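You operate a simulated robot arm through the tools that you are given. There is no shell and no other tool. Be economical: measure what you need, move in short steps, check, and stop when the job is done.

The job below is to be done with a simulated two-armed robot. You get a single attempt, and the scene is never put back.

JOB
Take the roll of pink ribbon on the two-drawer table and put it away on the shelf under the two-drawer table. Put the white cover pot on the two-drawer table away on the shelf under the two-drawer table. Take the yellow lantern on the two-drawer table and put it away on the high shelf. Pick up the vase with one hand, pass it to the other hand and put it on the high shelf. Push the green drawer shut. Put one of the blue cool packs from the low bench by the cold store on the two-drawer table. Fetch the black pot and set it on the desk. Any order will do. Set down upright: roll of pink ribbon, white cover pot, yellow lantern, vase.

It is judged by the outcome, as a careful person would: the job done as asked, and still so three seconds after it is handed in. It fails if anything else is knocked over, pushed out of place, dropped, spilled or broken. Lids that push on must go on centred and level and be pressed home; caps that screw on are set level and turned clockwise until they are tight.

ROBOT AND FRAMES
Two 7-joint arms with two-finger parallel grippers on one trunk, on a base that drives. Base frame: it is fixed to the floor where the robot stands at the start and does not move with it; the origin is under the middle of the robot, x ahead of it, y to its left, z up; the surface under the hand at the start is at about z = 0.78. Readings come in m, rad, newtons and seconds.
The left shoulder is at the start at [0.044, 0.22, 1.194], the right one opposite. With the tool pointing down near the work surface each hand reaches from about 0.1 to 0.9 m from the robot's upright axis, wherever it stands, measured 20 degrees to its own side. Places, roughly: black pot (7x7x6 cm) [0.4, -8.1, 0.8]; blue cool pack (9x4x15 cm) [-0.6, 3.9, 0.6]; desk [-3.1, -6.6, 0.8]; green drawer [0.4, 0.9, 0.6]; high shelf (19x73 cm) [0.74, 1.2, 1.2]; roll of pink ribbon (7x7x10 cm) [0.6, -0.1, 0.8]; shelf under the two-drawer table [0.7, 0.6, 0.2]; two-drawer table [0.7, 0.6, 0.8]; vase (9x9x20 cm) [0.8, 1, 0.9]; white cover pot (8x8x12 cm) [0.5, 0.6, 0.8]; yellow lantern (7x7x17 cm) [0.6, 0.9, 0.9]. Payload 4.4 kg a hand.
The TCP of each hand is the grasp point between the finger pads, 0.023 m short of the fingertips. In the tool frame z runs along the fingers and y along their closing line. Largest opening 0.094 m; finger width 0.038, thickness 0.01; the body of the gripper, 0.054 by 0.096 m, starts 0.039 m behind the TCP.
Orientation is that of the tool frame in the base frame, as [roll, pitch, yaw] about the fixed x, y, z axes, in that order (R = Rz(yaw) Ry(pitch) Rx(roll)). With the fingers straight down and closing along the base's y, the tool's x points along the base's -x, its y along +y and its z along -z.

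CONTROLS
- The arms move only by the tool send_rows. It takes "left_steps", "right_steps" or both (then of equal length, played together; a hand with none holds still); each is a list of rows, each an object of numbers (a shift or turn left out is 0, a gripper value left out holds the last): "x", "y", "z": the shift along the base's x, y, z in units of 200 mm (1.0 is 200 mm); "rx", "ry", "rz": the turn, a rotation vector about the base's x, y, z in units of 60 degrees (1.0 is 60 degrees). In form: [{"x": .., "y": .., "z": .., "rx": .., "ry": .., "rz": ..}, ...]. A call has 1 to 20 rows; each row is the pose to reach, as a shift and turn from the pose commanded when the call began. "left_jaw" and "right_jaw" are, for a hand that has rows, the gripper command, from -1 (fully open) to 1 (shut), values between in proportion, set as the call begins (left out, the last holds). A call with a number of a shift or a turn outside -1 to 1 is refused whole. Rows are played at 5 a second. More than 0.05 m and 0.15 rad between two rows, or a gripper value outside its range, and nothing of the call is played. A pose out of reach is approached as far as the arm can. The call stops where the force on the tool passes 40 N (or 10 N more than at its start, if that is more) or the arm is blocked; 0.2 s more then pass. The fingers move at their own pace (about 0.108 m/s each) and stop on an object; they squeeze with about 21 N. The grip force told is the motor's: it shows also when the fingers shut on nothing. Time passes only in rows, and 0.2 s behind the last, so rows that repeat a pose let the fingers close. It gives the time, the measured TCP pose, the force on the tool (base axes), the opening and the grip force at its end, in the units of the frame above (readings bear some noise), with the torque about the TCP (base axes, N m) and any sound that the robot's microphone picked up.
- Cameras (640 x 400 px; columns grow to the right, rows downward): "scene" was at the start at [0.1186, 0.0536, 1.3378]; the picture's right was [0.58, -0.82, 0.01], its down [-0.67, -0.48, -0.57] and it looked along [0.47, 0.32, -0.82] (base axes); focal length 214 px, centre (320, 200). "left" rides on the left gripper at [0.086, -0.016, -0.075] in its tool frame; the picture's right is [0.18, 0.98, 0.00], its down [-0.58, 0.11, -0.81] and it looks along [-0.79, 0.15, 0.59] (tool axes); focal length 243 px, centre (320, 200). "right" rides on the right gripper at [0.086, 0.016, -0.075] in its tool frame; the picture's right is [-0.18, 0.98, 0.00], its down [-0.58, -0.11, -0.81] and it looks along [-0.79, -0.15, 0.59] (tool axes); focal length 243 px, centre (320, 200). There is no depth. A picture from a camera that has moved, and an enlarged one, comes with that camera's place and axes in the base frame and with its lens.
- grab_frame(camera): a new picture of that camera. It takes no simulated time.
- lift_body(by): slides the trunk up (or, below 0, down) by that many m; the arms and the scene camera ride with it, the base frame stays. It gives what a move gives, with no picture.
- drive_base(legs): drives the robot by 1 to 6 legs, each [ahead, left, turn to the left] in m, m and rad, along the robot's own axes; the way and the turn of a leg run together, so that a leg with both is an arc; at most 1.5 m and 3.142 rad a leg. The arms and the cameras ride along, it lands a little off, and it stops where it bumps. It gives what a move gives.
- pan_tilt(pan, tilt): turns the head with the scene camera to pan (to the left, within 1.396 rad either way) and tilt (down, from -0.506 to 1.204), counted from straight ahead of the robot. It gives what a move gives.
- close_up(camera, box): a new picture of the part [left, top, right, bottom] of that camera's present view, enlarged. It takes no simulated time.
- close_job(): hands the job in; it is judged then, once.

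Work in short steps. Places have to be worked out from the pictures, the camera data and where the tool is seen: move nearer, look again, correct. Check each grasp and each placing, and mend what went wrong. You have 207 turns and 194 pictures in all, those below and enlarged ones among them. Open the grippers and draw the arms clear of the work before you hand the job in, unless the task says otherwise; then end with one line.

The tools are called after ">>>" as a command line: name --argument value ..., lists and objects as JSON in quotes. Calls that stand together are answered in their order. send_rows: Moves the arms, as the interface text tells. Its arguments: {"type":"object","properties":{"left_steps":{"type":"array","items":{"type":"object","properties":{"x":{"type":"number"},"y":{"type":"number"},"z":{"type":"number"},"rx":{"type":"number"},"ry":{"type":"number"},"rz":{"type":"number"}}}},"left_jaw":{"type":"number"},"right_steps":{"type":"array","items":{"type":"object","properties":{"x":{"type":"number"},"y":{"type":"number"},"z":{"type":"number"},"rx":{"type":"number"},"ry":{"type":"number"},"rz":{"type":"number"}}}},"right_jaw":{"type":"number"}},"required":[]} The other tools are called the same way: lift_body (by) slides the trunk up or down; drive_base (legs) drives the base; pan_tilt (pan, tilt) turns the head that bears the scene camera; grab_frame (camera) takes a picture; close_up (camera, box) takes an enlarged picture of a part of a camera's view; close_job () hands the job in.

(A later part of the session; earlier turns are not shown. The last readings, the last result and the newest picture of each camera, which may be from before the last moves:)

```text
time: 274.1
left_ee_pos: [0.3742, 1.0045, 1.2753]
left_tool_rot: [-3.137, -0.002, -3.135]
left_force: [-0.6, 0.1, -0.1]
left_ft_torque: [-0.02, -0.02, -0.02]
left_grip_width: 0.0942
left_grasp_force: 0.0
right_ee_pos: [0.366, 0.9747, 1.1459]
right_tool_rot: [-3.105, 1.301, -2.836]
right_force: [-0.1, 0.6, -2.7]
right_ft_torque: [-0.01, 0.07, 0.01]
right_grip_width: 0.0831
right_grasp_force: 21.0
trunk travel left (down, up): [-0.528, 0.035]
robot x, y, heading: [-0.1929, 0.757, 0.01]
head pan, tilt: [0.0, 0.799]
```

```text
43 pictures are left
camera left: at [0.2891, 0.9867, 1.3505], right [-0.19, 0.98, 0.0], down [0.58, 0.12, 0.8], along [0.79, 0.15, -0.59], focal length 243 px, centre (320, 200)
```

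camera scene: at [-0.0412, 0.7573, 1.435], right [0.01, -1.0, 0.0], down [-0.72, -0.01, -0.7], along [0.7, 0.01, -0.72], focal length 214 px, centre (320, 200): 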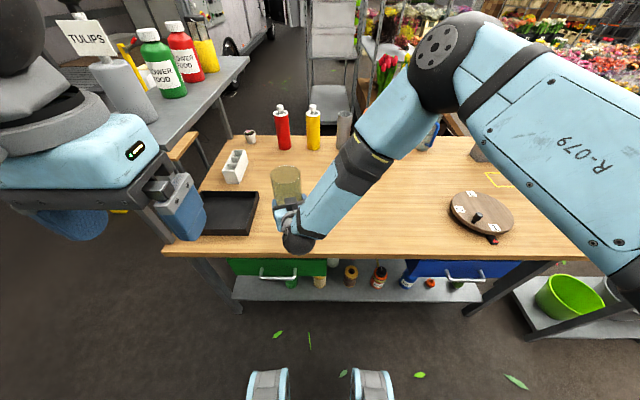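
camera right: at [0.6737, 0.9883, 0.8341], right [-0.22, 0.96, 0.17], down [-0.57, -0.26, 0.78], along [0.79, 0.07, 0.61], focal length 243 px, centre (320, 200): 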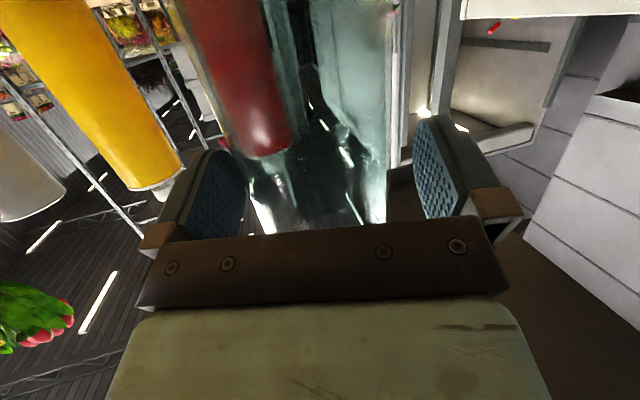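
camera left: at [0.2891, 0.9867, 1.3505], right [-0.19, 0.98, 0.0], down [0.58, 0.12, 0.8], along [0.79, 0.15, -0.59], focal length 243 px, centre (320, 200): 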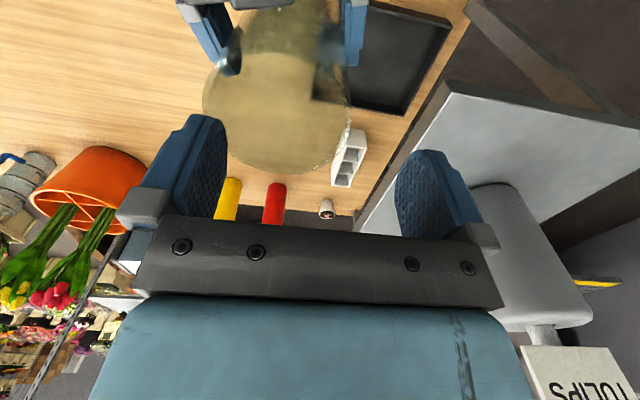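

Rim centre ≈(0.37,0.977). Shift the left hand −2.7 cm in y and check alignment once more.

>>> send_rows --left_steps '[{"x": -0.01, "y": -0.07}, {"x": -0.02, "y": -0.137}]'

>>> grab_frame --camera "left"

```text
time: 274.7
left_ee_pos: [0.3705, 0.9767, 1.273]
left_tool_rot: [-3.138, -0.005, -3.136]
left_force: [-0.4, -0.7, 0.1]
left_ft_torque: [0.0, 0.01, -0.01]
left_grip_width: 0.0941
left_grasp_force: 0.1
right_ee_pos: [0.3652, 0.976, 1.1459]
right_tool_rot: [-3.105, 1.301, -2.835]
right_force: [0.3, 0.0, -3.5]
right_ft_torque: [0.01, 0.06, -0.02]
right_grip_width: 0.0831
right_grasp_force: 20.4
trunk travel left (down, up): [-0.528, 0.035]
robot x, y, heading: [-0.1941, 0.7566, 0.01]
head pan, tilt: [0.0, 0.799]
```

```text
42 pictures are left
camera left: at [0.2858, 0.9598, 1.3497], right [-0.19, 0.98, 0.0], down [0.58, 0.12, 0.8], along [0.79, 0.15, -0.59], focal length 243 px, centre (320, 200)
```

left: 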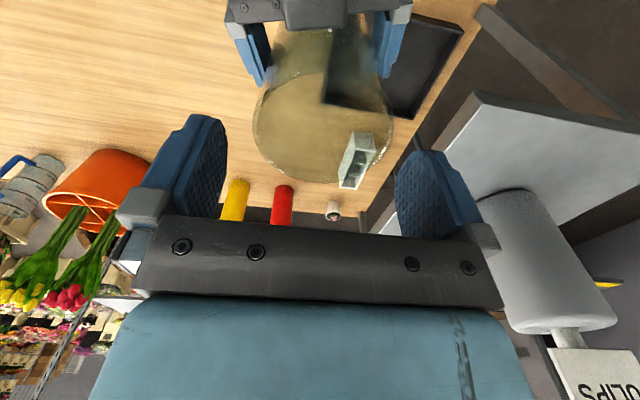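

Aligned within ~1–2 mm. Lower 3 cm and check the force.

>>> send_rows --left_steps '[{"x": 0.015, "y": 0.005, "z": -0.05}, {"x": 0.02, "y": 0.006, "z": -0.1}, {"x": 0.02, "y": 0.006, "z": -0.14}]'

>>> close_up --camera "left" --box '[170, 50, 470, 250]'

```text
time: 275.5
left_ee_pos: [0.3744, 0.9796, 1.2475]
left_tool_rot: [-3.139, -0.002, -3.134]
left_force: [-0.4, -0.2, 0.9]
left_ft_torque: [0.0, -0.01, -0.02]
left_grip_width: 0.0941
left_grasp_force: 0.0
right_ee_pos: [0.364, 0.9768, 1.1457]
right_tool_rot: [-3.103, 1.3, -2.832]
right_force: [-0.6, 0.1, -3.0]
right_ft_torque: [-0.02, 0.08, 0.0]
right_grip_width: 0.083
right_grasp_force: 21.5
trunk travel left (down, up): [-0.528, 0.035]
robot x, y, heading: [-0.1898, 0.7549, 0.006]
head pan, tilt: [0.0, 0.799]
```

```text
2.00 times, centred on (320, 150) of left
camera zoom: at [0.2888, 0.961, 1.3226], right [-0.19, 0.98, 0.0], down [0.58, 0.12, 0.81], along [0.79, 0.15, -0.59], focal length 485 px, centre (320, 300)
```

zoom: 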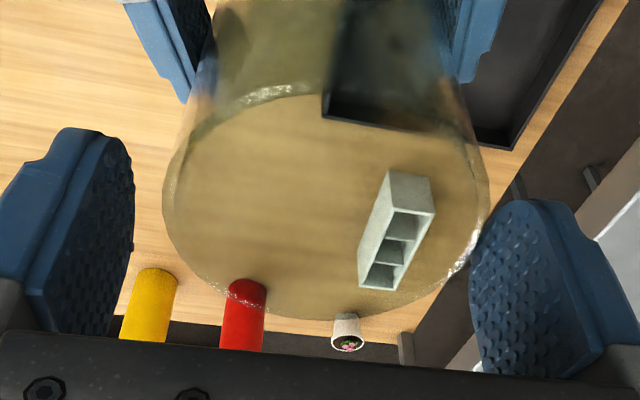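

Clear on both sides (5.5/2.6 mm). Nudge 1.5 mm and lower the rest.

>>> send_rows --left_steps '[{"y": 0.008}, {"y": 0.008, "z": -0.05}, {"y": 0.008, "z": -0.1}, {"y": 0.008, "z": -0.15}, {"y": 0.008, "z": -0.2}]'

```text
time: 276.7
left_ee_pos: [0.3764, 0.9782, 1.2076]
left_tool_rot: [-3.138, -0.002, -3.135]
left_force: [0.2, -1.3, -0.2]
left_ft_torque: [-0.01, 0.05, -0.03]
left_grip_width: 0.0941
left_grasp_force: 0.0
right_ee_pos: [0.3656, 0.9766, 1.1464]
right_tool_rot: [-3.105, 1.3, -2.835]
right_force: [0.2, 0.1, -3.8]
right_ft_torque: [0.01, 0.05, -0.01]
right_grip_width: 0.0831
right_grasp_force: 20.8
trunk travel left (down, up): [-0.528, 0.035]
robot x, y, heading: [-0.1896, 0.7546, 0.007]
head pan, tilt: [0.0, 0.799]
```

No contact. Close the left gripper on the vase's rim region while the right still holds.

>>> send_rows --left_steps '[{}, {}, {}, {}]' --left_jaw 1

>>> close_up --camera "left" --box '[170, 50, 470, 250]'

```text
time: 277.7
left_ee_pos: [0.3754, 0.9785, 1.2068]
left_tool_rot: [-3.141, -0.003, -3.133]
left_force: [-4.9, 35.3, 8.4]
left_ft_torque: [1.21, -0.11, 0.52]
left_grip_width: 0.0825
left_grasp_force: 20.9
right_ee_pos: [0.3655, 0.9749, 1.1452]
right_tool_rot: [-3.103, 1.301, -2.836]
right_force: [4.5, -34.4, -11.1]
right_ft_torque: [0.89, 0.52, -0.93]
right_grip_width: 0.0839
right_grasp_force: 21.1
trunk travel left (down, up): [-0.528, 0.035]
robot x, y, heading: [-0.1915, 0.755, 0.011]
head pan, tilt: [0.0, 0.799]
```

```text
2.00 times, centred on (320, 150) of left
camera zoom: at [0.2902, 0.9619, 1.2826], right [-0.19, 0.98, 0.0], down [0.58, 0.12, 0.8], along [0.79, 0.15, -0.59], focal length 485 px, centre (320, 300)
```

zoom: 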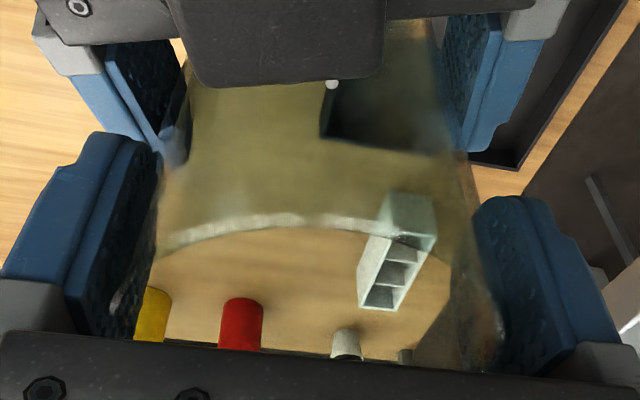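

Both hands hold it. Release the right hand and draw it straight back.

>>> send_rows --right_steps '[{}, {}, {}]' --right_jaw -1

>>> send_rows --right_steps '[{"x": -0.1, "y": -0.032}, {"x": -0.2, "y": -0.064}, {"x": -0.3, "y": -0.096}, {"x": -0.4, "y": -0.15}, {"x": -0.45, "y": -0.3}, {"x": -0.45, "y": -0.45}]'

>>> grab_frame --camera "scene"

```text
time: 278.5
left_ee_pos: [0.3752, 0.9781, 1.2071]
left_tool_rot: [-3.137, -0.004, -3.135]
left_force: [-3.3, 6.0, -5.3]
left_ft_torque: [0.44, 0.19, 0.02]
left_grip_width: 0.0822
left_grasp_force: 21.0
right_ee_pos: [0.3643, 0.9759, 1.1458]
right_tool_rot: [-3.106, 1.302, -2.835]
right_force: [3.8, -6.8, 2.5]
right_ft_torque: [0.02, -0.02, -0.15]
right_grip_width: 0.0939
right_grasp_force: 0.0
trunk travel left (down, up): [-0.528, 0.035]
robot x, y, heading: [-0.1881, 0.7558, 0.005]
head pan, tilt: [0.0, 0.799]
```

```text
time: 279.9
left_ee_pos: [0.3763, 0.9779, 1.2077]
left_tool_rot: [-3.138, -0.001, -3.134]
left_force: [-0.4, -0.3, -3.5]
left_ft_torque: [-0.01, 0.0, -0.02]
left_grip_width: 0.0815
left_grasp_force: 20.9
right_ee_pos: [0.2735, 0.8842, 1.1456]
right_tool_rot: [-3.11, 1.301, -2.838]
right_force: [0.3, -0.2, 0.0]
right_ft_torque: [0.02, 0.02, -0.02]
right_grip_width: 0.0941
right_grasp_force: 0.0
trunk travel left (down, up): [-0.528, 0.035]
robot x, y, heading: [-0.1913, 0.7556, 0.016]
head pan, tilt: [0.0, 0.799]
```

```text
39 pictures are left
camera scene: at [-0.0411, 0.756, 1.603], right [0.01, -1.0, 0.0], down [-0.72, -0.01, -0.7], along [0.7, 0.01, -0.72], focal length 214 px, centre (320, 200)
```

scene: 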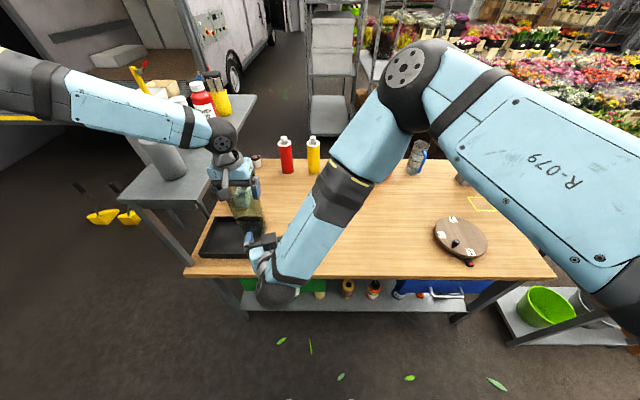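

The left hand holds the vase alone. Retract both arms for driving.

>>> send_rows --left_steps '[{"x": -0.1}, {"x": -0.2}, {"x": -0.3}, {"x": -0.4}, {"x": -0.5}, {"x": -0.6}, {"x": -0.7}]' --right_steps '[{"y": -0.1}, {"y": -0.2}, {"x": -0.1, "y": -0.3}, {"x": -0.15, "y": -0.4}, {"x": -0.2, "y": -0.5}, {"x": -0.25, "y": -0.6}, {"x": -0.3, "y": -0.7}]'

>>> drive_base --legs '[[-0.06, 0.3, 0], [0.04, 0.88, 0]]'

>>> grab_frame --camera "scene"

```text
time: 281.5
left_ee_pos: [0.235, 0.9776, 1.2067]
left_tool_rot: [-3.138, -0.001, -3.135]
left_force: [0.2, -0.6, -3.1]
left_ft_torque: [0.01, -0.01, 0.0]
left_grip_width: 0.0814
left_grasp_force: 21.0
right_ee_pos: [0.2093, 0.7522, 1.1534]
right_tool_rot: [-3.103, 1.3, -2.836]
right_force: [-0.8, -0.4, 0.3]
right_ft_torque: [-0.02, -0.02, -0.03]
right_grip_width: 0.094
right_grasp_force: 0.1
right hand out of reach, approached as far as the arm can: row 7
trunk travel left (down, up): [-0.528, 0.035]
robot x, y, heading: [-0.1898, 0.754, 0.01]
head pan, tilt: [0.0, 0.799]
```

```text
time: 292.6
left_ee_pos: [0.1941, 2.1789, 1.2062]
left_tool_rot: [-3.138, -0.001, -3.126]
left_force: [-0.4, -0.5, -3.8]
left_ft_torque: [-0.03, -0.03, -0.02]
left_grip_width: 0.0815
left_grasp_force: 21.2
right_ee_pos: [0.1721, 1.9528, 1.1541]
right_tool_rot: [-3.102, 1.299, -2.825]
right_force: [0.2, -0.5, -0.1]
right_ft_torque: [0.01, -0.03, 0.01]
right_grip_width: 0.0937
right_grasp_force: 0.1
trunk travel left (down, up): [-0.528, 0.035]
robot x, y, heading: [-0.2278, 1.9534, 0.023]
head pan, tilt: [0.0, 0.799]
```

```text
38 pictures are left
camera scene: at [-0.0798, 1.955, 1.603], right [0.02, -1.0, 0.0], down [-0.72, -0.01, -0.7], along [0.7, 0.01, -0.72], focal length 214 px, centre (320, 200)
```

scene: 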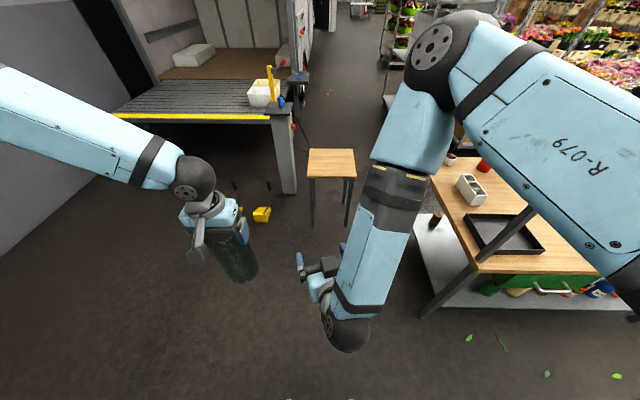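

Vase is secure. Raise both hands above shelf level here, then drive forward and turn.

>>> lift_body --by 0.033

>>> send_rows --left_steps '[{"z": 0.2}, {"z": 0.4}, {"z": 0.6}, {"z": 0.8}, {"z": 0.95}]' --right_steps '[{"z": 0.2}, {"z": 0.4}, {"z": 0.6}, {"z": 0.8}, {"z": 1.0}]'

>>> drive_base --legs '[[0.76, 0.06, 0], [0, 0, -0.64], [0, 0, -0.65]]'

>>> grab_frame --camera "scene"

```text
time: 293.3
left_ee_pos: [0.1949, 2.1797, 1.239]
left_tool_rot: [-3.138, -0.003, -3.124]
left_force: [-0.1, -0.9, -3.7]
left_ft_torque: [0.02, 0.02, -0.03]
left_grip_width: 0.0818
left_grasp_force: 20.9
right_ee_pos: [0.1721, 1.954, 1.1866]
right_tool_rot: [-3.101, 1.298, -2.824]
right_force: [-0.6, -0.1, -0.3]
right_ft_torque: [0.01, 0.01, -0.02]
right_grip_width: 0.094
right_grasp_force: 0.1
trunk travel left (down, up): [-0.561, 0.002]
robot x, y, heading: [-0.2304, 1.9525, 0.02]
head pan, tilt: [0.0, 0.799]
```

```text
time: 294.5
left_ee_pos: [0.1903, 2.1777, 1.4288]
left_tool_rot: [-3.14, -0.002, -3.123]
left_force: [-0.8, 0.1, -3.4]
left_ft_torque: [-0.03, 0.02, 0.04]
left_grip_width: 0.0817
left_grasp_force: 21.5
right_ee_pos: [0.1717, 1.9508, 1.3866]
right_tool_rot: [-3.105, 1.301, -2.829]
right_force: [-0.2, 1.1, -1.0]
right_ft_torque: [-0.02, -0.02, 0.0]
right_grip_width: 0.0938
right_grasp_force: 0.1
trunk travel left (down, up): [-0.561, 0.002]
robot x, y, heading: [-0.2321, 1.9544, 0.021]
head pan, tilt: [0.0, 0.799]
```

```text
time: 302.2
left_ee_pos: [0.8413, 1.6764, 1.4278]
left_tool_rot: [-3.138, -0.003, 1.835]
left_force: [0.9, -0.7, -4.2]
left_ft_torque: [0.03, 0.02, 0.03]
left_grip_width: 0.0815
left_grasp_force: 20.8
right_ee_pos: [0.6171, 1.6399, 1.3864]
right_tool_rot: [-3.1, 1.299, 2.137]
right_force: [0.8, 0.6, 0.2]
right_ft_torque: [0.01, 0.03, 0.01]
right_grip_width: 0.0943
right_grasp_force: 0.0
trunk travel left (down, up): [-0.561, 0.002]
robot x, y, heading: [0.5167, 2.0233, -1.298]
head pan, tilt: [0.0, 0.799]
```

```text
37 pictures are left
camera scene: at [0.5564, 1.8852, 1.6361], right [-0.96, -0.27, 0.0], down [-0.19, 0.69, -0.7], along [0.18, -0.67, -0.72], focal length 214 px, centre (320, 200)
```

scene: 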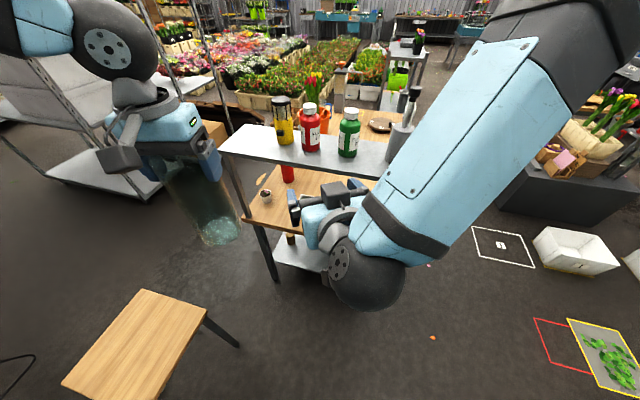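

Now advance 0.28 m toward the shelf, vase well above it.

>>> drive_base --legs '[[0.28, 0.03, 0.0]]'

>>> send_rows --left_steps '[{"x": 0.05, "y": -0.18}, {"x": 0.1, "y": -0.36}, {"x": 0.15, "y": -0.54}, {"x": 0.2, "y": -0.72}]'

>>> grab_frame --camera "scene"

```text
time: 304.1
left_ee_pos: [0.9417, 1.415, 1.4288]
left_tool_rot: [-3.138, 0.0, 1.833]
left_force: [0.5, -0.3, -3.8]
left_ft_torque: [0.03, -0.01, 0.03]
left_grip_width: 0.0815
left_grasp_force: 20.7
right_ee_pos: [0.7176, 1.378, 1.3872]
right_tool_rot: [-3.101, 1.3, 2.135]
right_force: [-0.5, -0.5, 0.8]
right_ft_torque: [0.01, -0.03, 0.0]
right_grip_width: 0.0939
right_grasp_force: 0.0
trunk travel left (down, up): [-0.561, 0.002]
robot x, y, heading: [0.6191, 1.7629, -1.306]
head pan, tilt: [0.0, 0.799]
```

```text
time: 305.1
left_ee_pos: [0.9819, 1.2643, 1.4247]
left_tool_rot: [-3.139, -0.005, 1.835]
left_force: [-0.7, -0.5, -3.9]
left_ft_torque: [0.04, 0.03, 0.03]
left_grip_width: 0.0817
left_grasp_force: 21.2
right_ee_pos: [0.719, 1.3721, 1.386]
right_tool_rot: [-3.102, 1.296, 2.132]
right_force: [-0.4, 0.3, 0.6]
right_ft_torque: [-0.03, -0.02, 0.0]
right_grip_width: 0.0941
right_grasp_force: 0.0
trunk travel left (down, up): [-0.561, 0.002]
robot x, y, heading: [0.6181, 1.7663, -1.31]
head pan, tilt: [0.0, 0.799]
```

```text
36 pictures are left
camera scene: at [0.6599, 1.619, 1.6357], right [-0.96, -0.26, 0.0], down [-0.19, 0.69, -0.7], along [0.18, -0.67, -0.72], focal length 214 px, centre (320, 200)
```

scene: 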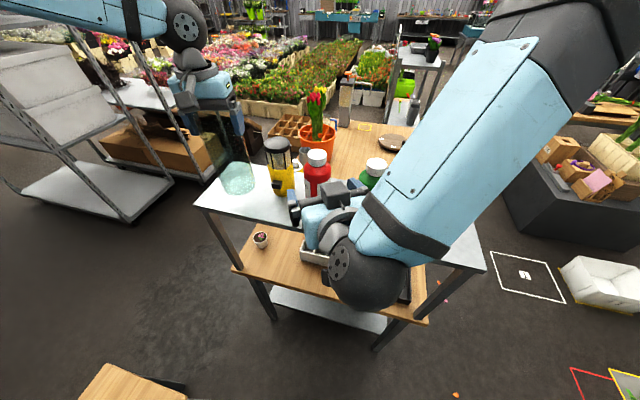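

Vase over the shelf end. Final correction with the base: 6.8 cm ahead, 1 cm left, then lower by trunk.

>>> drive_base --legs '[[0.066, 0.01, 0]]'

>>> lift_body --by -0.045

>>> grab_frame --camera "scene"

```text
time: 306.1
left_ee_pos: [1.0036, 1.2142, 1.4311]
left_tool_rot: [-3.139, 0.005, 1.832]
left_force: [-0.3, 0.0, -2.8]
left_ft_torque: [0.0, -0.03, -0.02]
left_grip_width: 0.0819
left_grasp_force: 21.2
right_ee_pos: [0.7418, 1.3223, 1.3887]
right_tool_rot: [-3.099, 1.306, 2.136]
right_force: [0.8, 1.1, 0.6]
right_ft_torque: [0.01, -0.02, 0.03]
right_grip_width: 0.0939
right_grasp_force: 0.1
trunk travel left (down, up): [-0.561, 0.002]
robot x, y, heading: [0.6468, 1.7065, -1.307]
head pan, tilt: [0.0, 0.799]
```

```text
time: 307.0
left_ee_pos: [1.0076, 1.2049, 1.3794]
left_tool_rot: [-3.138, -0.005, 1.831]
left_force: [0.7, 0.5, -3.9]
left_ft_torque: [0.02, -0.01, 0.0]
left_grip_width: 0.0815
left_grasp_force: 20.8
right_ee_pos: [0.7453, 1.3144, 1.3404]
right_tool_rot: [-3.102, 1.298, 2.132]
right_force: [0.2, -0.1, -0.4]
right_ft_torque: [0.01, -0.01, 0.0]
right_grip_width: 0.094
right_grasp_force: 0.1
trunk travel left (down, up): [-0.516, 0.047]
robot x, y, heading: [0.6443, 1.7044, -1.305]
head pan, tilt: [0.0, 0.799]
```

```text
35 pictures are left
camera scene: at [0.6865, 1.5595, 1.5907], right [-0.97, -0.26, 0.0], down [-0.19, 0.69, -0.7], along [0.18, -0.67, -0.72], focal length 214 px, centre (320, 200)
```

scene: 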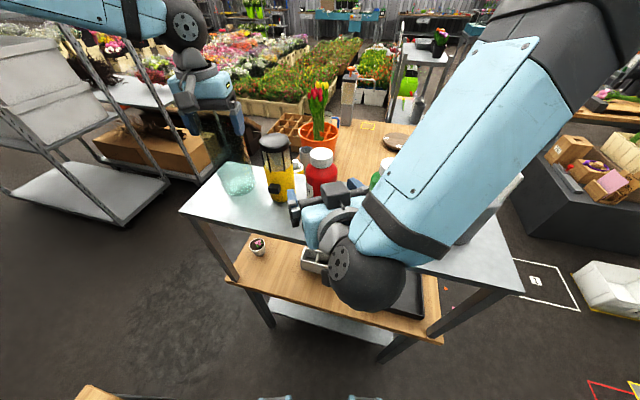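

Position (1.008,1.205). Lower gently to contact.

>>> lift_body --by -0.008

>>> lift_body --by -0.006

```text
time: 307.6
left_ee_pos: [1.0072, 1.2053, 1.372]
left_tool_rot: [-3.139, -0.003, 1.832]
left_force: [0.4, 0.2, -2.9]
left_ft_torque: [0.04, 0.0, -0.02]
left_grip_width: 0.0816
left_grasp_force: 20.5
right_ee_pos: [0.7451, 1.3149, 1.3342]
right_tool_rot: [-3.101, 1.298, 2.132]
right_force: [0.5, 0.2, -0.6]
right_ft_torque: [0.01, 0.01, -0.02]
right_grip_width: 0.0939
right_grasp_force: 0.1
trunk travel left (down, up): [-0.508, 0.055]
robot x, y, heading: [0.6473, 1.706, -1.307]
head pan, tilt: [0.0, 0.799]
```

```text
time: 308.1
left_ee_pos: [1.0059, 1.2074, 1.3684]
left_tool_rot: [-3.137, 0.0, 1.832]
left_force: [-0.7, 1.5, 1.8]
left_ft_torque: [0.11, -0.18, 0.0]
left_grip_width: 0.0816
left_grasp_force: 21.0
right_ee_pos: [0.7447, 1.3181, 1.3274]
right_tool_rot: [-3.102, 1.299, 2.133]
right_force: [0.5, -0.8, -0.3]
right_ft_torque: [-0.01, 0.04, 0.02]
right_grip_width: 0.0938
right_grasp_force: 0.1
trunk travel left (down, up): [-0.502, 0.061]
robot x, y, heading: [0.6471, 1.7023, -1.302]
head pan, tilt: [0.0, 0.799]
```

Contact. A further 2 mm, then release and raise.

>>> lift_body --by -0.002

>>> send_rows --left_steps '[{}, {}, {}]' --left_jaw -1

>>> lift_body --by 0.06

>>> grab_frame --camera "left"

```text
time: 308.6
left_ee_pos: [1.0059, 1.2081, 1.3665]
left_tool_rot: [-3.138, 0.002, 1.833]
left_force: [0.4, 0.3, 12.8]
left_ft_torque: [0.03, -0.69, 0.06]
left_grip_width: 0.0814
left_grasp_force: 21.2
right_ee_pos: [0.7447, 1.3172, 1.3262]
right_tool_rot: [-3.104, 1.299, 2.134]
right_force: [-0.2, 0.2, -0.6]
right_ft_torque: [0.03, 0.0, -0.03]
right_grip_width: 0.094
right_grasp_force: 0.0
trunk travel left (down, up): [-0.5, 0.063]
robot x, y, heading: [0.6482, 1.7035, -1.305]
head pan, tilt: [0.0, 0.799]
```

```text
time: 309.4
left_ee_pos: [1.007, 1.2064, 1.3657]
left_tool_rot: [-3.138, -0.003, 1.832]
left_force: [0.3, -0.2, 0.5]
left_ft_torque: [-0.02, 0.01, -0.01]
left_grip_width: 0.094
left_grasp_force: 0.0
right_ee_pos: [0.7443, 1.316, 1.3256]
right_tool_rot: [-3.102, 1.299, 2.133]
right_force: [0.8, -1.1, 0.2]
right_ft_torque: [0.0, 0.01, -0.02]
right_grip_width: 0.0941
right_grasp_force: 0.0
trunk travel left (down, up): [-0.5, 0.063]
robot x, y, heading: [0.6438, 1.7027, -1.304]
head pan, tilt: [0.0, 0.799]
```

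```text
time: 310.4
left_ee_pos: [1.0066, 1.207, 1.4253]
left_tool_rot: [-3.137, -0.002, 1.832]
left_force: [0.3, 0.0, -0.6]
left_ft_torque: [-0.02, -0.01, 0.0]
left_grip_width: 0.094
left_grasp_force: 0.0
right_ee_pos: [0.745, 1.3157, 1.3849]
right_tool_rot: [-3.102, 1.299, 2.133]
right_force: [0.0, 0.3, -0.2]
right_ft_torque: [-0.02, 0.01, 0.03]
right_grip_width: 0.0944
right_grasp_force: 0.0
trunk travel left (down, up): [-0.56, 0.003]
robot x, y, heading: [0.6477, 1.7014, -1.303]
head pan, tilt: [0.0, 0.799]
```

```text
34 pictures are left
camera left: at [0.9696, 1.2857, 1.5006], right [0.9, 0.43, 0.0], down [0.26, -0.53, 0.8], along [0.35, -0.73, -0.59], focal length 243 px, centre (320, 200)
```

left: 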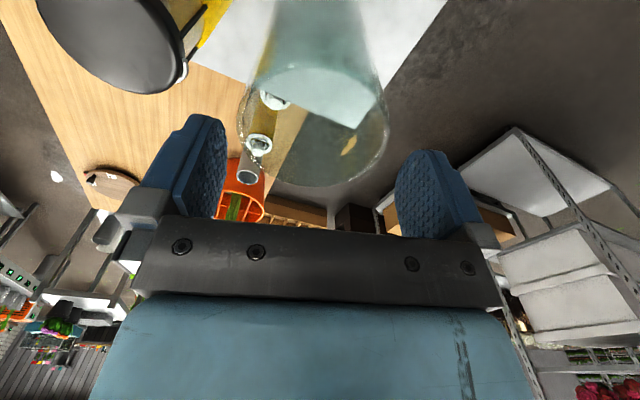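

Vase stands. Raise the left hand slightly more and back away.

>>> send_rows --left_steps '[{"z": 0.08}]'

>>> drive_base --legs '[[-0.34, 0, 0]]'

>>> grab_frame --camera "scene"

```text
time: 310.9
left_ee_pos: [1.0082, 1.2093, 1.4417]
left_tool_rot: [-3.138, -0.001, 1.833]
left_force: [-0.2, -0.2, -0.3]
left_ft_torque: [0.02, -0.03, -0.02]
left_grip_width: 0.094
left_grasp_force: 0.0
right_ee_pos: [0.7443, 1.3172, 1.3861]
right_tool_rot: [-3.102, 1.299, 2.134]
right_force: [0.2, 0.2, -0.3]
right_ft_torque: [-0.03, -0.02, 0.01]
right_grip_width: 0.094
right_grasp_force: 0.1
trunk travel left (down, up): [-0.56, 0.003]
robot x, y, heading: [0.6468, 1.7072, -1.306]
head pan, tilt: [0.0, 0.799]
```

```text
time: 313.1
left_ee_pos: [0.92, 1.5376, 1.4403]
left_tool_rot: [-3.137, -0.003, 1.838]
left_force: [0.4, 0.1, -1.5]
left_ft_torque: [-0.01, -0.01, -0.05]
left_grip_width: 0.0939
left_grasp_force: 0.0
right_ee_pos: [0.6559, 1.6448, 1.3838]
right_tool_rot: [-3.104, 1.297, 2.134]
right_force: [0.8, -0.1, -0.2]
right_ft_torque: [-0.02, 0.02, 0.04]
right_grip_width: 0.0938
right_grasp_force: 0.1
trunk travel left (down, up): [-0.56, 0.003]
robot x, y, heading: [0.5543, 2.0355, -1.306]
head pan, tilt: [0.0, 0.799]
```

```text
33 pictures are left
camera scene: at [0.5962, 1.89, 1.6348], right [-0.96, -0.27, 0.0], down [-0.19, 0.69, -0.7], along [0.18, -0.67, -0.72], focal length 214 px, centre (320, 200)
```

scene: 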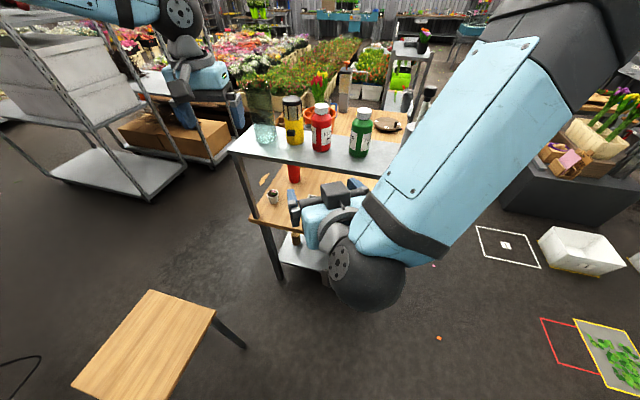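

Both stand on the high shelf. Next, the cool pack: turn around toward the low bench (around (-0.6,3.9)).

>>> drive_base --legs '[[0, 0, 1.44], [0, 0, 1.44], [0.4, 0.8, 0]]'

>>> lift_body --by -0.28

>>> pan_tilt --pan 0.15 --tilt 0.5

>>> grab_frame --camera "scene"

```text
time: 327.6
left_ee_pos: [-0.4911, 2.9789, 1.4403]
left_tool_rot: [-3.138, -0.001, -1.537]
left_force: [0.3, 0.2, 0.5]
left_ft_torque: [-0.01, -0.04, -0.01]
left_grip_width: 0.094
left_grasp_force: 0.0
right_ee_pos: [-0.2581, 2.8144, 1.3849]
right_tool_rot: [-3.103, 1.299, -1.239]
right_force: [0.5, -0.4, 0.1]
right_ft_torque: [0.0, 0.02, -0.02]
right_grip_width: 0.094
right_grasp_force: 0.0
trunk travel left (down, up): [-0.56, 0.003]
robot x, y, heading: [-0.2556, 2.4156, 1.607]
head pan, tilt: [0.0, 0.799]
```

```text
time: 330.4
left_ee_pos: [-0.4906, 2.9795, 1.1618]
left_tool_rot: [-3.137, -0.001, -1.538]
left_force: [0.7, 1.0, 0.5]
left_ft_torque: [-0.01, -0.01, 0.03]
left_grip_width: 0.094
left_grasp_force: 0.1
right_ee_pos: [-0.2602, 2.8139, 1.1053]
right_tool_rot: [-3.102, 1.297, -1.239]
right_force: [0.6, -0.4, 0.0]
right_ft_torque: [-0.02, 0.03, -0.02]
right_grip_width: 0.094
right_grasp_force: 0.1
trunk travel left (down, up): [-0.28, 0.283]
robot x, y, heading: [-0.2524, 2.4107, 1.606]
head pan, tilt: [0.0, 0.799]
```

```text
time: 331.2
left_ee_pos: [-0.4895, 2.9794, 1.161]
left_tool_rot: [-3.137, -0.002, -1.537]
left_force: [0.0, 0.7, 0.4]
left_ft_torque: [0.01, -0.01, 0.02]
left_grip_width: 0.094
left_grasp_force: 0.0
right_ee_pos: [-0.2584, 2.814, 1.1051]
right_tool_rot: [-3.102, 1.297, -1.239]
right_force: [0.6, 0.5, 0.3]
right_ft_torque: [0.0, -0.02, -0.02]
right_grip_width: 0.0941
right_grasp_force: 0.0
trunk travel left (down, up): [-0.28, 0.283]
robot x, y, heading: [-0.2528, 2.4106, 1.606]
head pan, tilt: [0.15, 0.499]
```

```text
32 pictures are left
camera scene: at [-0.2707, 2.5702, 1.381], right [0.98, 0.18, 0.0], down [0.09, -0.47, -0.88], along [-0.16, 0.86, -0.48], focal length 214 px, centre (320, 200)
```

scene: 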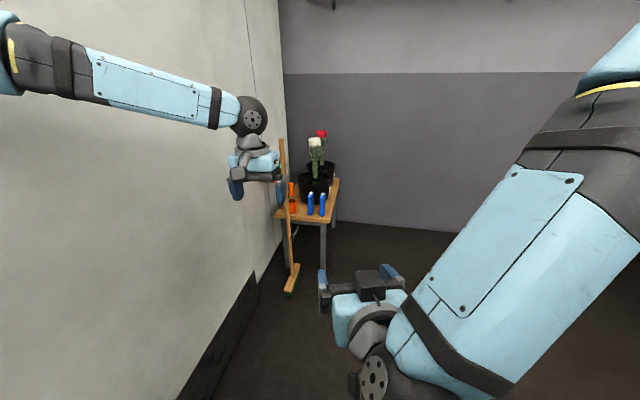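

>>> close_up --camera "scene" --box '[250, 120, 370, 240]'

```text
3.33 times, centred on (310, 180) of scene
camera zoom: at [-0.2707, 2.5702, 1.381], right [0.98, 0.18, 0.0], down [0.09, -0.47, -0.88], along [-0.16, 0.86, -0.48], focal length 715 px, centre (353, 267)
```

zoom: 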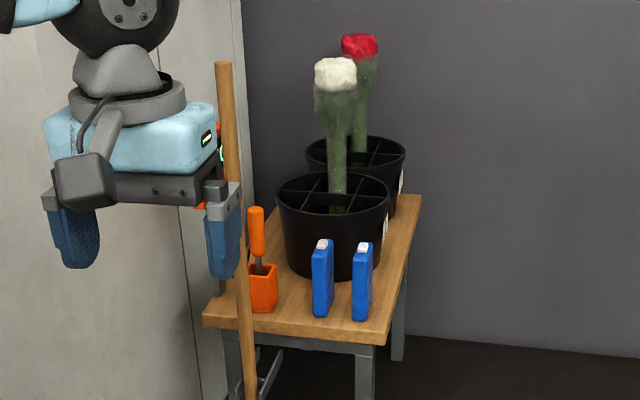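

Two packs stand upright on the bench at about (-0.58,3.90) and (-0.49,3.90), 4 cm wide toward me. I drive up so the left hand gets above the right-hand pack.

>>> drive_base --legs '[[0, 0, -0.036], [0.82, 0, 0]]'

>>> lift_body --by -0.2

>>> grab_frame --camera "left"

```text
time: 336.0
left_ee_pos: [-0.4751, 3.8083, 1.1615]
left_tool_rot: [-3.138, -0.003, -1.569]
left_force: [-0.5, 0.9, 0.1]
left_ft_torque: [-0.03, 0.01, 0.04]
left_grip_width: 0.0939
left_grasp_force: 0.1
right_ee_pos: [-0.2485, 3.6365, 1.1042]
right_tool_rot: [-3.102, 1.3, -1.268]
right_force: [-0.1, 0.3, -0.3]
right_ft_torque: [0.0, 0.02, -0.02]
right_grip_width: 0.0942
right_grasp_force: 0.0
trunk travel left (down, up): [-0.28, 0.283]
robot x, y, heading: [-0.2551, 3.2377, 1.574]
head pan, tilt: [0.15, 0.499]
```

```text
time: 338.2
left_ee_pos: [-0.4751, 3.8084, 0.9611]
left_tool_rot: [-3.138, -0.001, -1.569]
left_force: [0.4, -0.4, -0.3]
left_ft_torque: [-0.01, -0.03, 0.03]
left_grip_width: 0.0939
left_grasp_force: 0.0
right_ee_pos: [-0.2477, 3.6348, 0.9055]
right_tool_rot: [-3.103, 1.298, -1.269]
right_force: [0.4, 0.1, 0.2]
right_ft_torque: [0.01, 0.02, 0.02]
right_grip_width: 0.0939
right_grasp_force: 0.0
trunk travel left (down, up): [-0.08, 0.483]
robot x, y, heading: [-0.2552, 3.2342, 1.576]
head pan, tilt: [0.15, 0.499]
```

```text
30 pictures are left
camera left: at [-0.4581, 3.7213, 1.0365], right [-0.98, -0.19, 0.0], down [-0.11, 0.58, 0.81], along [-0.15, 0.79, -0.59], focal length 243 px, centre (320, 200)
```

left: 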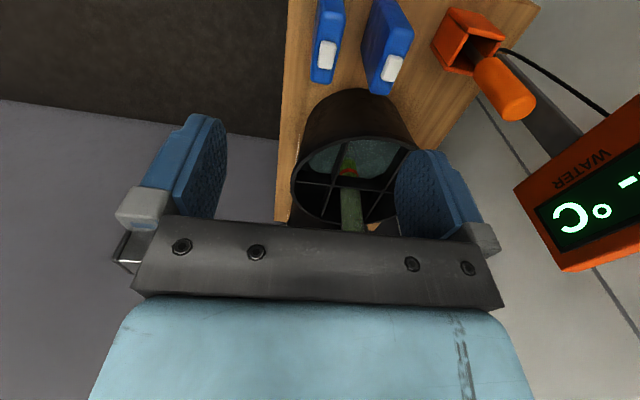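

Pack top centre ≈(-0.496,3.875). Partially open jaw (6 cm) and descend toward it.

>>> send_rows --left_steps '[{"x": -0.04, "y": 0.12, "z": -0.15}, {"x": -0.08, "y": 0.24, "z": -0.3}, {"x": -0.1, "y": 0.335, "z": -0.45}, {"x": -0.1, "y": 0.335, "z": -0.62}, {"x": -0.1, "y": 0.335, "z": -0.8}]' --left_jaw -0.3

>>> grab_frame --camera "left"

>>> pan_tilt --pan 0.3 --tilt 0.8

>>> grab_frame --camera "scene"

```text
time: 339.6
left_ee_pos: [-0.4822, 3.8873, 0.9136]
left_tool_rot: [-3.136, 0.175, -1.574]
left_force: [-1.2, -1.5, -0.6]
left_ft_torque: [0.12, -0.08, -0.02]
left_grip_width: 0.0612
left_grasp_force: 0.1
left hand out of reach, approached as far as the arm can: row 5
right_ee_pos: [-0.2405, 3.6234, 0.9154]
right_tool_rot: [-3.133, 1.322, -1.298]
right_force: [0.2, -1.8, 1.8]
right_ft_torque: [-0.03, -0.03, -0.05]
right_grip_width: 0.0938
right_grasp_force: 0.1
trunk travel left (down, up): [-0.08, 0.483]
robot x, y, heading: [-0.253, 3.235, 1.577]
head pan, tilt: [0.15, 0.499]
stopped in row 5 (left hand): the arm was blocked; the commanded pose is now the measured one
```

```text
29 pictures are left
camera left: at [-0.4661, 3.7882, 0.973], right [-0.98, -0.18, -0.04], down [-0.11, 0.43, 0.89], along [-0.14, 0.88, -0.44], focal length 243 px, centre (320, 200)
```

left: 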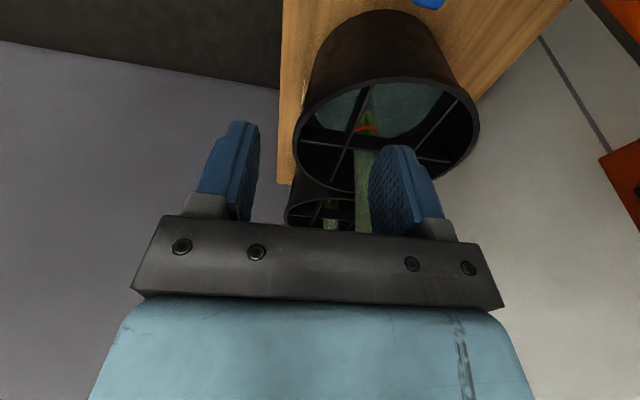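

```text
time: 340.4
left_ee_pos: [-0.48, 3.8873, 0.9129]
left_tool_rot: [-3.138, 0.171, -1.577]
left_force: [-0.4, -0.2, -1.4]
left_ft_torque: [0.01, 0.03, 0.01]
left_grip_width: 0.061
left_grasp_force: 0.0
right_ee_pos: [-0.2359, 3.6238, 0.9155]
right_tool_rot: [3.137, 1.323, -1.313]
right_force: [0.0, 0.4, -0.1]
right_ft_torque: [-0.02, 0.02, 0.02]
right_grip_width: 0.0941
right_grasp_force: 0.0
trunk travel left (down, up): [-0.08, 0.483]
robot x, y, heading: [-0.2527, 3.2393, 1.574]
head pan, tilt: [0.3, 0.799]
```

```text
28 pictures are left
camera scene: at [-0.2634, 3.3631, 1.1605], right [0.95, 0.3, -0.01], down [0.2, -0.67, -0.71], along [-0.22, 0.68, -0.7], focal length 214 px, centre (320, 200)
```

scene: 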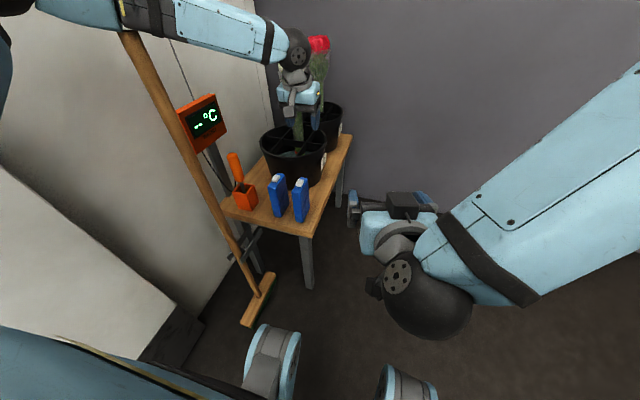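

The left arm got blocked (broom/flower side). I withdraw it and use the right hand, which can grip the pack horizontally from the front.

>>> send_rows --left_steps '[{"z": 0.1}, {"y": -0.1, "z": 0.25}, {"y": -0.3, "z": 0.4}, {"y": -0.5, "z": 0.5}, {"y": -0.7, "z": 0.5}]' --right_steps '[{"x": -0.05, "rz": -0.05}, {"x": -0.2, "rz": -0.1}, {"x": -0.35, "rz": -0.15}, {"x": -0.5, "z": -0.1, "rz": -0.2}, {"x": -0.65, "z": -0.2, "rz": -0.244}]'

>>> send_rows --right_steps '[{"x": -0.15, "z": -0.15}, {"x": -0.3, "z": -0.3}, {"x": -0.45, "z": -0.5}, {"x": -0.6, "z": -0.7}, {"x": -0.65, "z": -0.9}, {"x": -0.65, "z": -1.0}]'

>>> grab_frame --camera "right"

>>> grab_frame --camera "scene"

```text
time: 341.6
left_ee_pos: [-0.4942, 3.754, 0.9757]
left_tool_rot: [-3.127, 0.12, -1.571]
left_force: [0.1, 0.2, 0.8]
left_ft_torque: [0.01, -0.02, -0.05]
left_grip_width: 0.0611
left_grasp_force: 0.0
right_ee_pos: [-0.3775, 3.6374, 0.865]
right_tool_rot: [-3.102, 1.3, -1.527]
right_force: [0.9, 0.1, 0.5]
right_ft_torque: [0.02, -0.02, 0.0]
right_grip_width: 0.094
right_grasp_force: 0.2
trunk travel left (down, up): [-0.08, 0.483]
robot x, y, heading: [-0.2544, 3.2378, 1.57]
head pan, tilt: [0.3, 0.799]
```

```text
time: 343.0
left_ee_pos: [-0.4918, 3.7549, 0.9741]
left_tool_rot: [-3.127, 0.119, -1.571]
left_force: [-0.5, -0.4, 0.5]
left_ft_torque: [0.02, 0.03, -0.01]
left_grip_width: 0.0611
left_grasp_force: 0.0
right_ee_pos: [-0.4707, 3.6519, 0.6794]
right_tool_rot: [-3.103, 1.294, -1.527]
right_force: [-0.4, -0.8, 0.1]
right_ft_torque: [0.01, 0.03, -0.02]
right_grip_width: 0.094
right_grasp_force: 0.0
right hand out of reach, approached as far as the arm can: row 4, 5, 6
trunk travel left (down, up): [-0.08, 0.483]
robot x, y, heading: [-0.2516, 3.2359, 1.576]
head pan, tilt: [0.3, 0.799]
```

```text
27 pictures are left
camera right: at [-0.4849, 3.5539, 0.6174], right [-0.98, 0.04, 0.17], down [0.11, -0.62, 0.78], along [0.14, 0.79, 0.6], focal length 243 px, centre (320, 200)
```

right: 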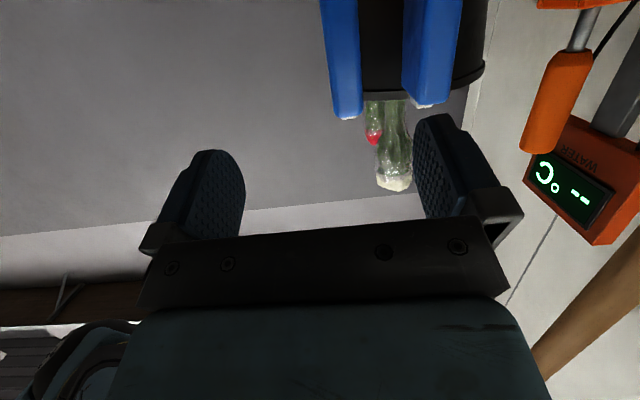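

```text
26 pictures are left
camera scene: at [-0.2783, 3.3803, 1.1551], right [0.95, 0.3, 0.0], down [0.21, -0.68, -0.7], along [-0.21, 0.67, -0.72], focal length 214 px, centre (320, 200)
```

scene: 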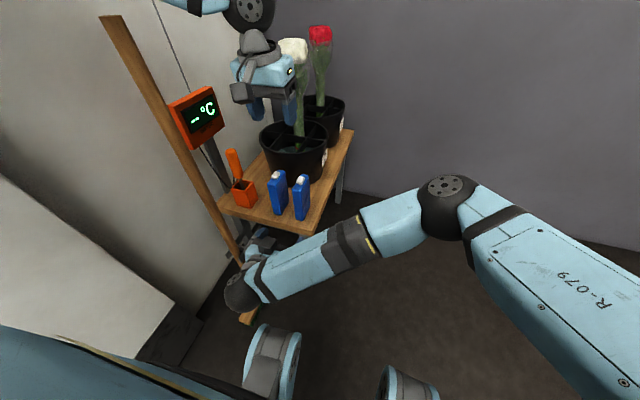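

The pack's front is ~20 cm ahead, nearly on the hand's axis. I pull the left hand back first, then drive 9 cm and extend the right arm.

>>> send_rows --left_steps '[{"y": -0.2, "z": 0.06}, {"y": -0.4, "z": 0.12}, {"y": -0.6, "z": 0.2}, {"y": -0.8, "z": 0.3}]'

>>> drive_base --legs '[[0.09, 0.005, 0]]'

>>> send_rows --right_steps '[{"x": -0.02, "y": 0.15, "z": -0.02}, {"x": -0.03, "y": 0.3, "z": -0.04}]'

>>> grab_frame --camera "right"

```text
time: 344.0
left_ee_pos: [-0.4925, 3.594, 1.0352]
left_tool_rot: [-3.127, 0.12, -1.573]
left_force: [0.1, -0.7, 0.1]
left_ft_torque: [0.04, -0.02, 0.01]
left_grip_width: 0.0613
left_grasp_force: 0.0
right_ee_pos: [-0.471, 3.6509, 0.6799]
right_tool_rot: [-3.102, 1.297, -1.526]
right_force: [0.4, -0.6, -0.2]
right_ft_torque: [0.0, -0.02, -0.02]
right_grip_width: 0.0942
right_grasp_force: 0.0
trunk travel left (down, up): [-0.08, 0.483]
robot x, y, heading: [-0.2491, 3.2376, 1.573]
head pan, tilt: [0.3, 0.799]
```

```text
time: 345.1
left_ee_pos: [-0.4968, 3.683, 1.0355]
left_tool_rot: [-3.127, 0.12, -1.572]
left_force: [0.3, -0.5, -0.8]
left_ft_torque: [0.02, -0.02, -0.05]
left_grip_width: 0.0611
left_grasp_force: 0.1
right_ee_pos: [-0.4769, 3.74, 0.6804]
right_tool_rot: [-3.104, 1.294, -1.527]
right_force: [0.4, 0.5, 0.2]
right_ft_torque: [0.04, 0.02, 0.0]
right_grip_width: 0.0942
right_grasp_force: 0.2
trunk travel left (down, up): [-0.08, 0.483]
robot x, y, heading: [-0.2569, 3.3242, 1.578]
head pan, tilt: [0.3, 0.799]
```

```text
time: 345.7
left_ee_pos: [-0.4974, 3.6844, 1.0358]
left_tool_rot: [-3.128, 0.12, -1.57]
left_force: [0.4, 0.6, -0.5]
left_ft_torque: [0.0, 0.01, 0.0]
left_grip_width: 0.0608
left_grasp_force: 0.0
right_ee_pos: [-0.4827, 3.7996, 0.6699]
right_tool_rot: [-3.106, 1.295, -1.525]
right_force: [0.3, -0.9, 0.4]
right_ft_torque: [-0.04, -0.03, -0.01]
right_grip_width: 0.0939
right_grasp_force: 0.0
trunk travel left (down, up): [-0.08, 0.483]
robot x, y, heading: [-0.2584, 3.3214, 1.578]
head pan, tilt: [0.3, 0.799]
```

```text
25 pictures are left
camera right: at [-0.4963, 3.7015, 0.6079], right [-0.98, 0.04, 0.17], down [0.11, -0.62, 0.78], along [0.14, 0.79, 0.6], focal length 243 px, centre (320, 200)
```

right: 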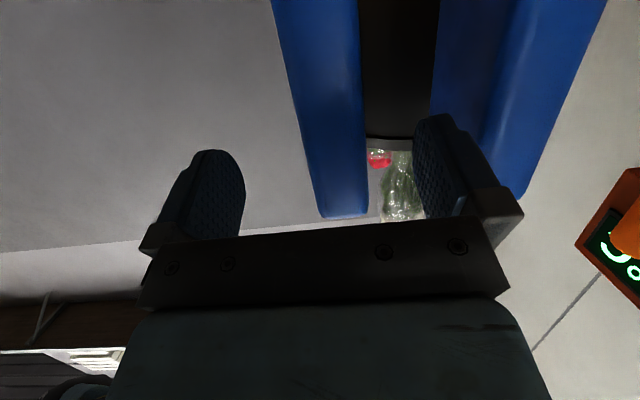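

Aligned. I narrow the opening to ~6 cm (to clear the second pack) and advance 4.8 cm.

>>> send_rows --right_steps '[{}, {}, {"x": -0.005, "y": 0.08}, {"x": -0.01, "y": 0.16}, {"x": -0.012, "y": 0.24}]' --right_jaw -0.3

>>> grab_frame --camera "right"

```text
time: 346.9
left_ee_pos: [-0.4986, 3.6841, 1.0358]
left_tool_rot: [-3.128, 0.122, -1.571]
left_force: [0.3, 0.5, -0.2]
left_ft_torque: [0.01, -0.03, 0.01]
left_grip_width: 0.0611
left_grasp_force: 0.0
right_ee_pos: [-0.4864, 3.8474, 0.672]
right_tool_rot: [-3.107, 1.295, -1.527]
right_force: [-0.1, -1.0, 2.0]
right_ft_torque: [0.01, -0.02, -0.01]
right_grip_width: 0.061
right_grasp_force: 0.0
trunk travel left (down, up): [-0.08, 0.483]
robot x, y, heading: [-0.263, 3.3248, 1.576]
head pan, tilt: [0.3, 0.799]
```

```text
24 pictures are left
camera right: at [-0.4999, 3.7504, 0.6094], right [-0.98, 0.04, 0.17], down [0.11, -0.62, 0.78], along [0.13, 0.79, 0.6], focal length 243 px, centre (320, 200)
```

right: 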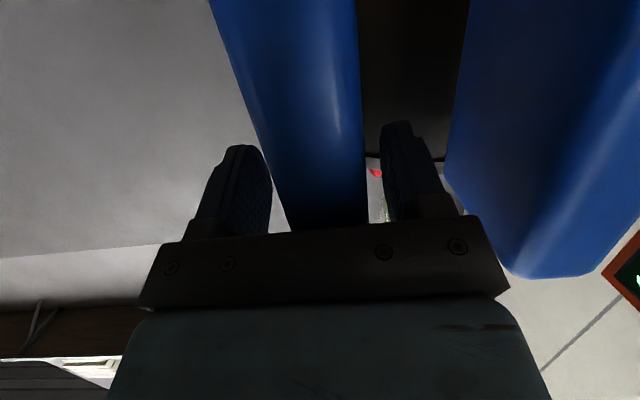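

Well positioned between packs. Close and lift.

>>> send_rows --right_steps '[{}, {}, {}]' --right_jaw 1

>>> lift_body --by 0.12

>>> drive_base --legs '[[-0.4, 0, 0]]'

>>> grab_frame --camera "scene"

```text
time: 347.7
left_ee_pos: [-0.4977, 3.6838, 1.0363]
left_tool_rot: [-3.129, 0.121, -1.571]
left_force: [0.6, 0.0, 0.2]
left_ft_torque: [0.02, 0.01, 0.01]
left_grip_width: 0.0609
left_grasp_force: 0.1
right_ee_pos: [-0.485, 3.8473, 0.6723]
right_tool_rot: [-3.106, 1.296, -1.524]
right_force: [0.5, 0.2, -0.1]
right_ft_torque: [0.18, 0.01, -0.03]
right_grip_width: 0.032
right_grasp_force: 21.4
trunk travel left (down, up): [-0.08, 0.483]
robot x, y, heading: [-0.2612, 3.3261, 1.578]
head pan, tilt: [0.3, 0.799]
```

```text
time: 349.2
left_ee_pos: [-0.497, 3.6838, 1.1546]
left_tool_rot: [-3.129, 0.118, -1.571]
left_force: [-0.4, 0.6, -0.5]
left_ft_torque: [0.01, 0.03, -0.02]
left_grip_width: 0.0614
left_grasp_force: 0.0
right_ee_pos: [-0.4859, 3.8467, 0.7917]
right_tool_rot: [-3.105, 1.295, -1.526]
right_force: [0.5, 0.0, -3.8]
right_ft_torque: [-0.07, -0.01, 0.03]
right_grip_width: 0.0316
right_grasp_force: 20.6
trunk travel left (down, up): [-0.2, 0.363]
robot x, y, heading: [-0.2614, 3.325, 1.576]
head pan, tilt: [0.3, 0.799]
```

```text
time: 351.6
left_ee_pos: [-0.4974, 3.284, 1.1549]
left_tool_rot: [-3.123, 0.12, -1.554]
left_force: [0.3, 0.4, -0.3]
left_ft_torque: [0.03, 0.0, 0.0]
left_grip_width: 0.0611
left_grasp_force: 0.1
right_ee_pos: [-0.4898, 3.4487, 0.7908]
right_tool_rot: [-3.103, 1.295, -1.508]
right_force: [-0.6, 1.2, -4.4]
right_ft_torque: [-0.08, 0.0, -0.01]
right_grip_width: 0.032
right_grasp_force: 21.0
trunk travel left (down, up): [-0.2, 0.363]
robot x, y, heading: [-0.2528, 2.932, 1.599]
head pan, tilt: [0.3, 0.799]
```

```text
23 pictures are left
camera scene: at [-0.2808, 3.074, 1.2751], right [0.95, 0.32, 0.0], down [0.23, -0.68, -0.7], along [-0.22, 0.66, -0.72], focal length 214 px, centre (320, 200)
```

scene: 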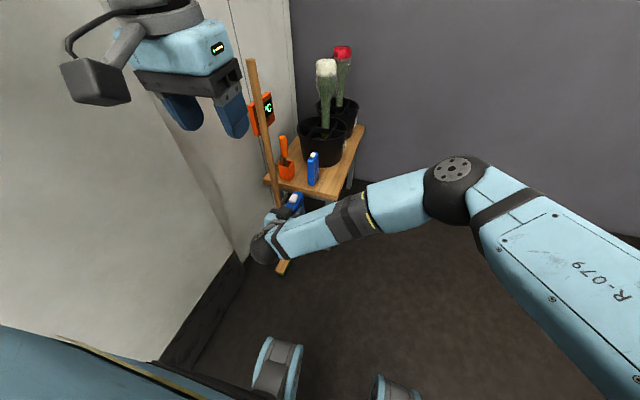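

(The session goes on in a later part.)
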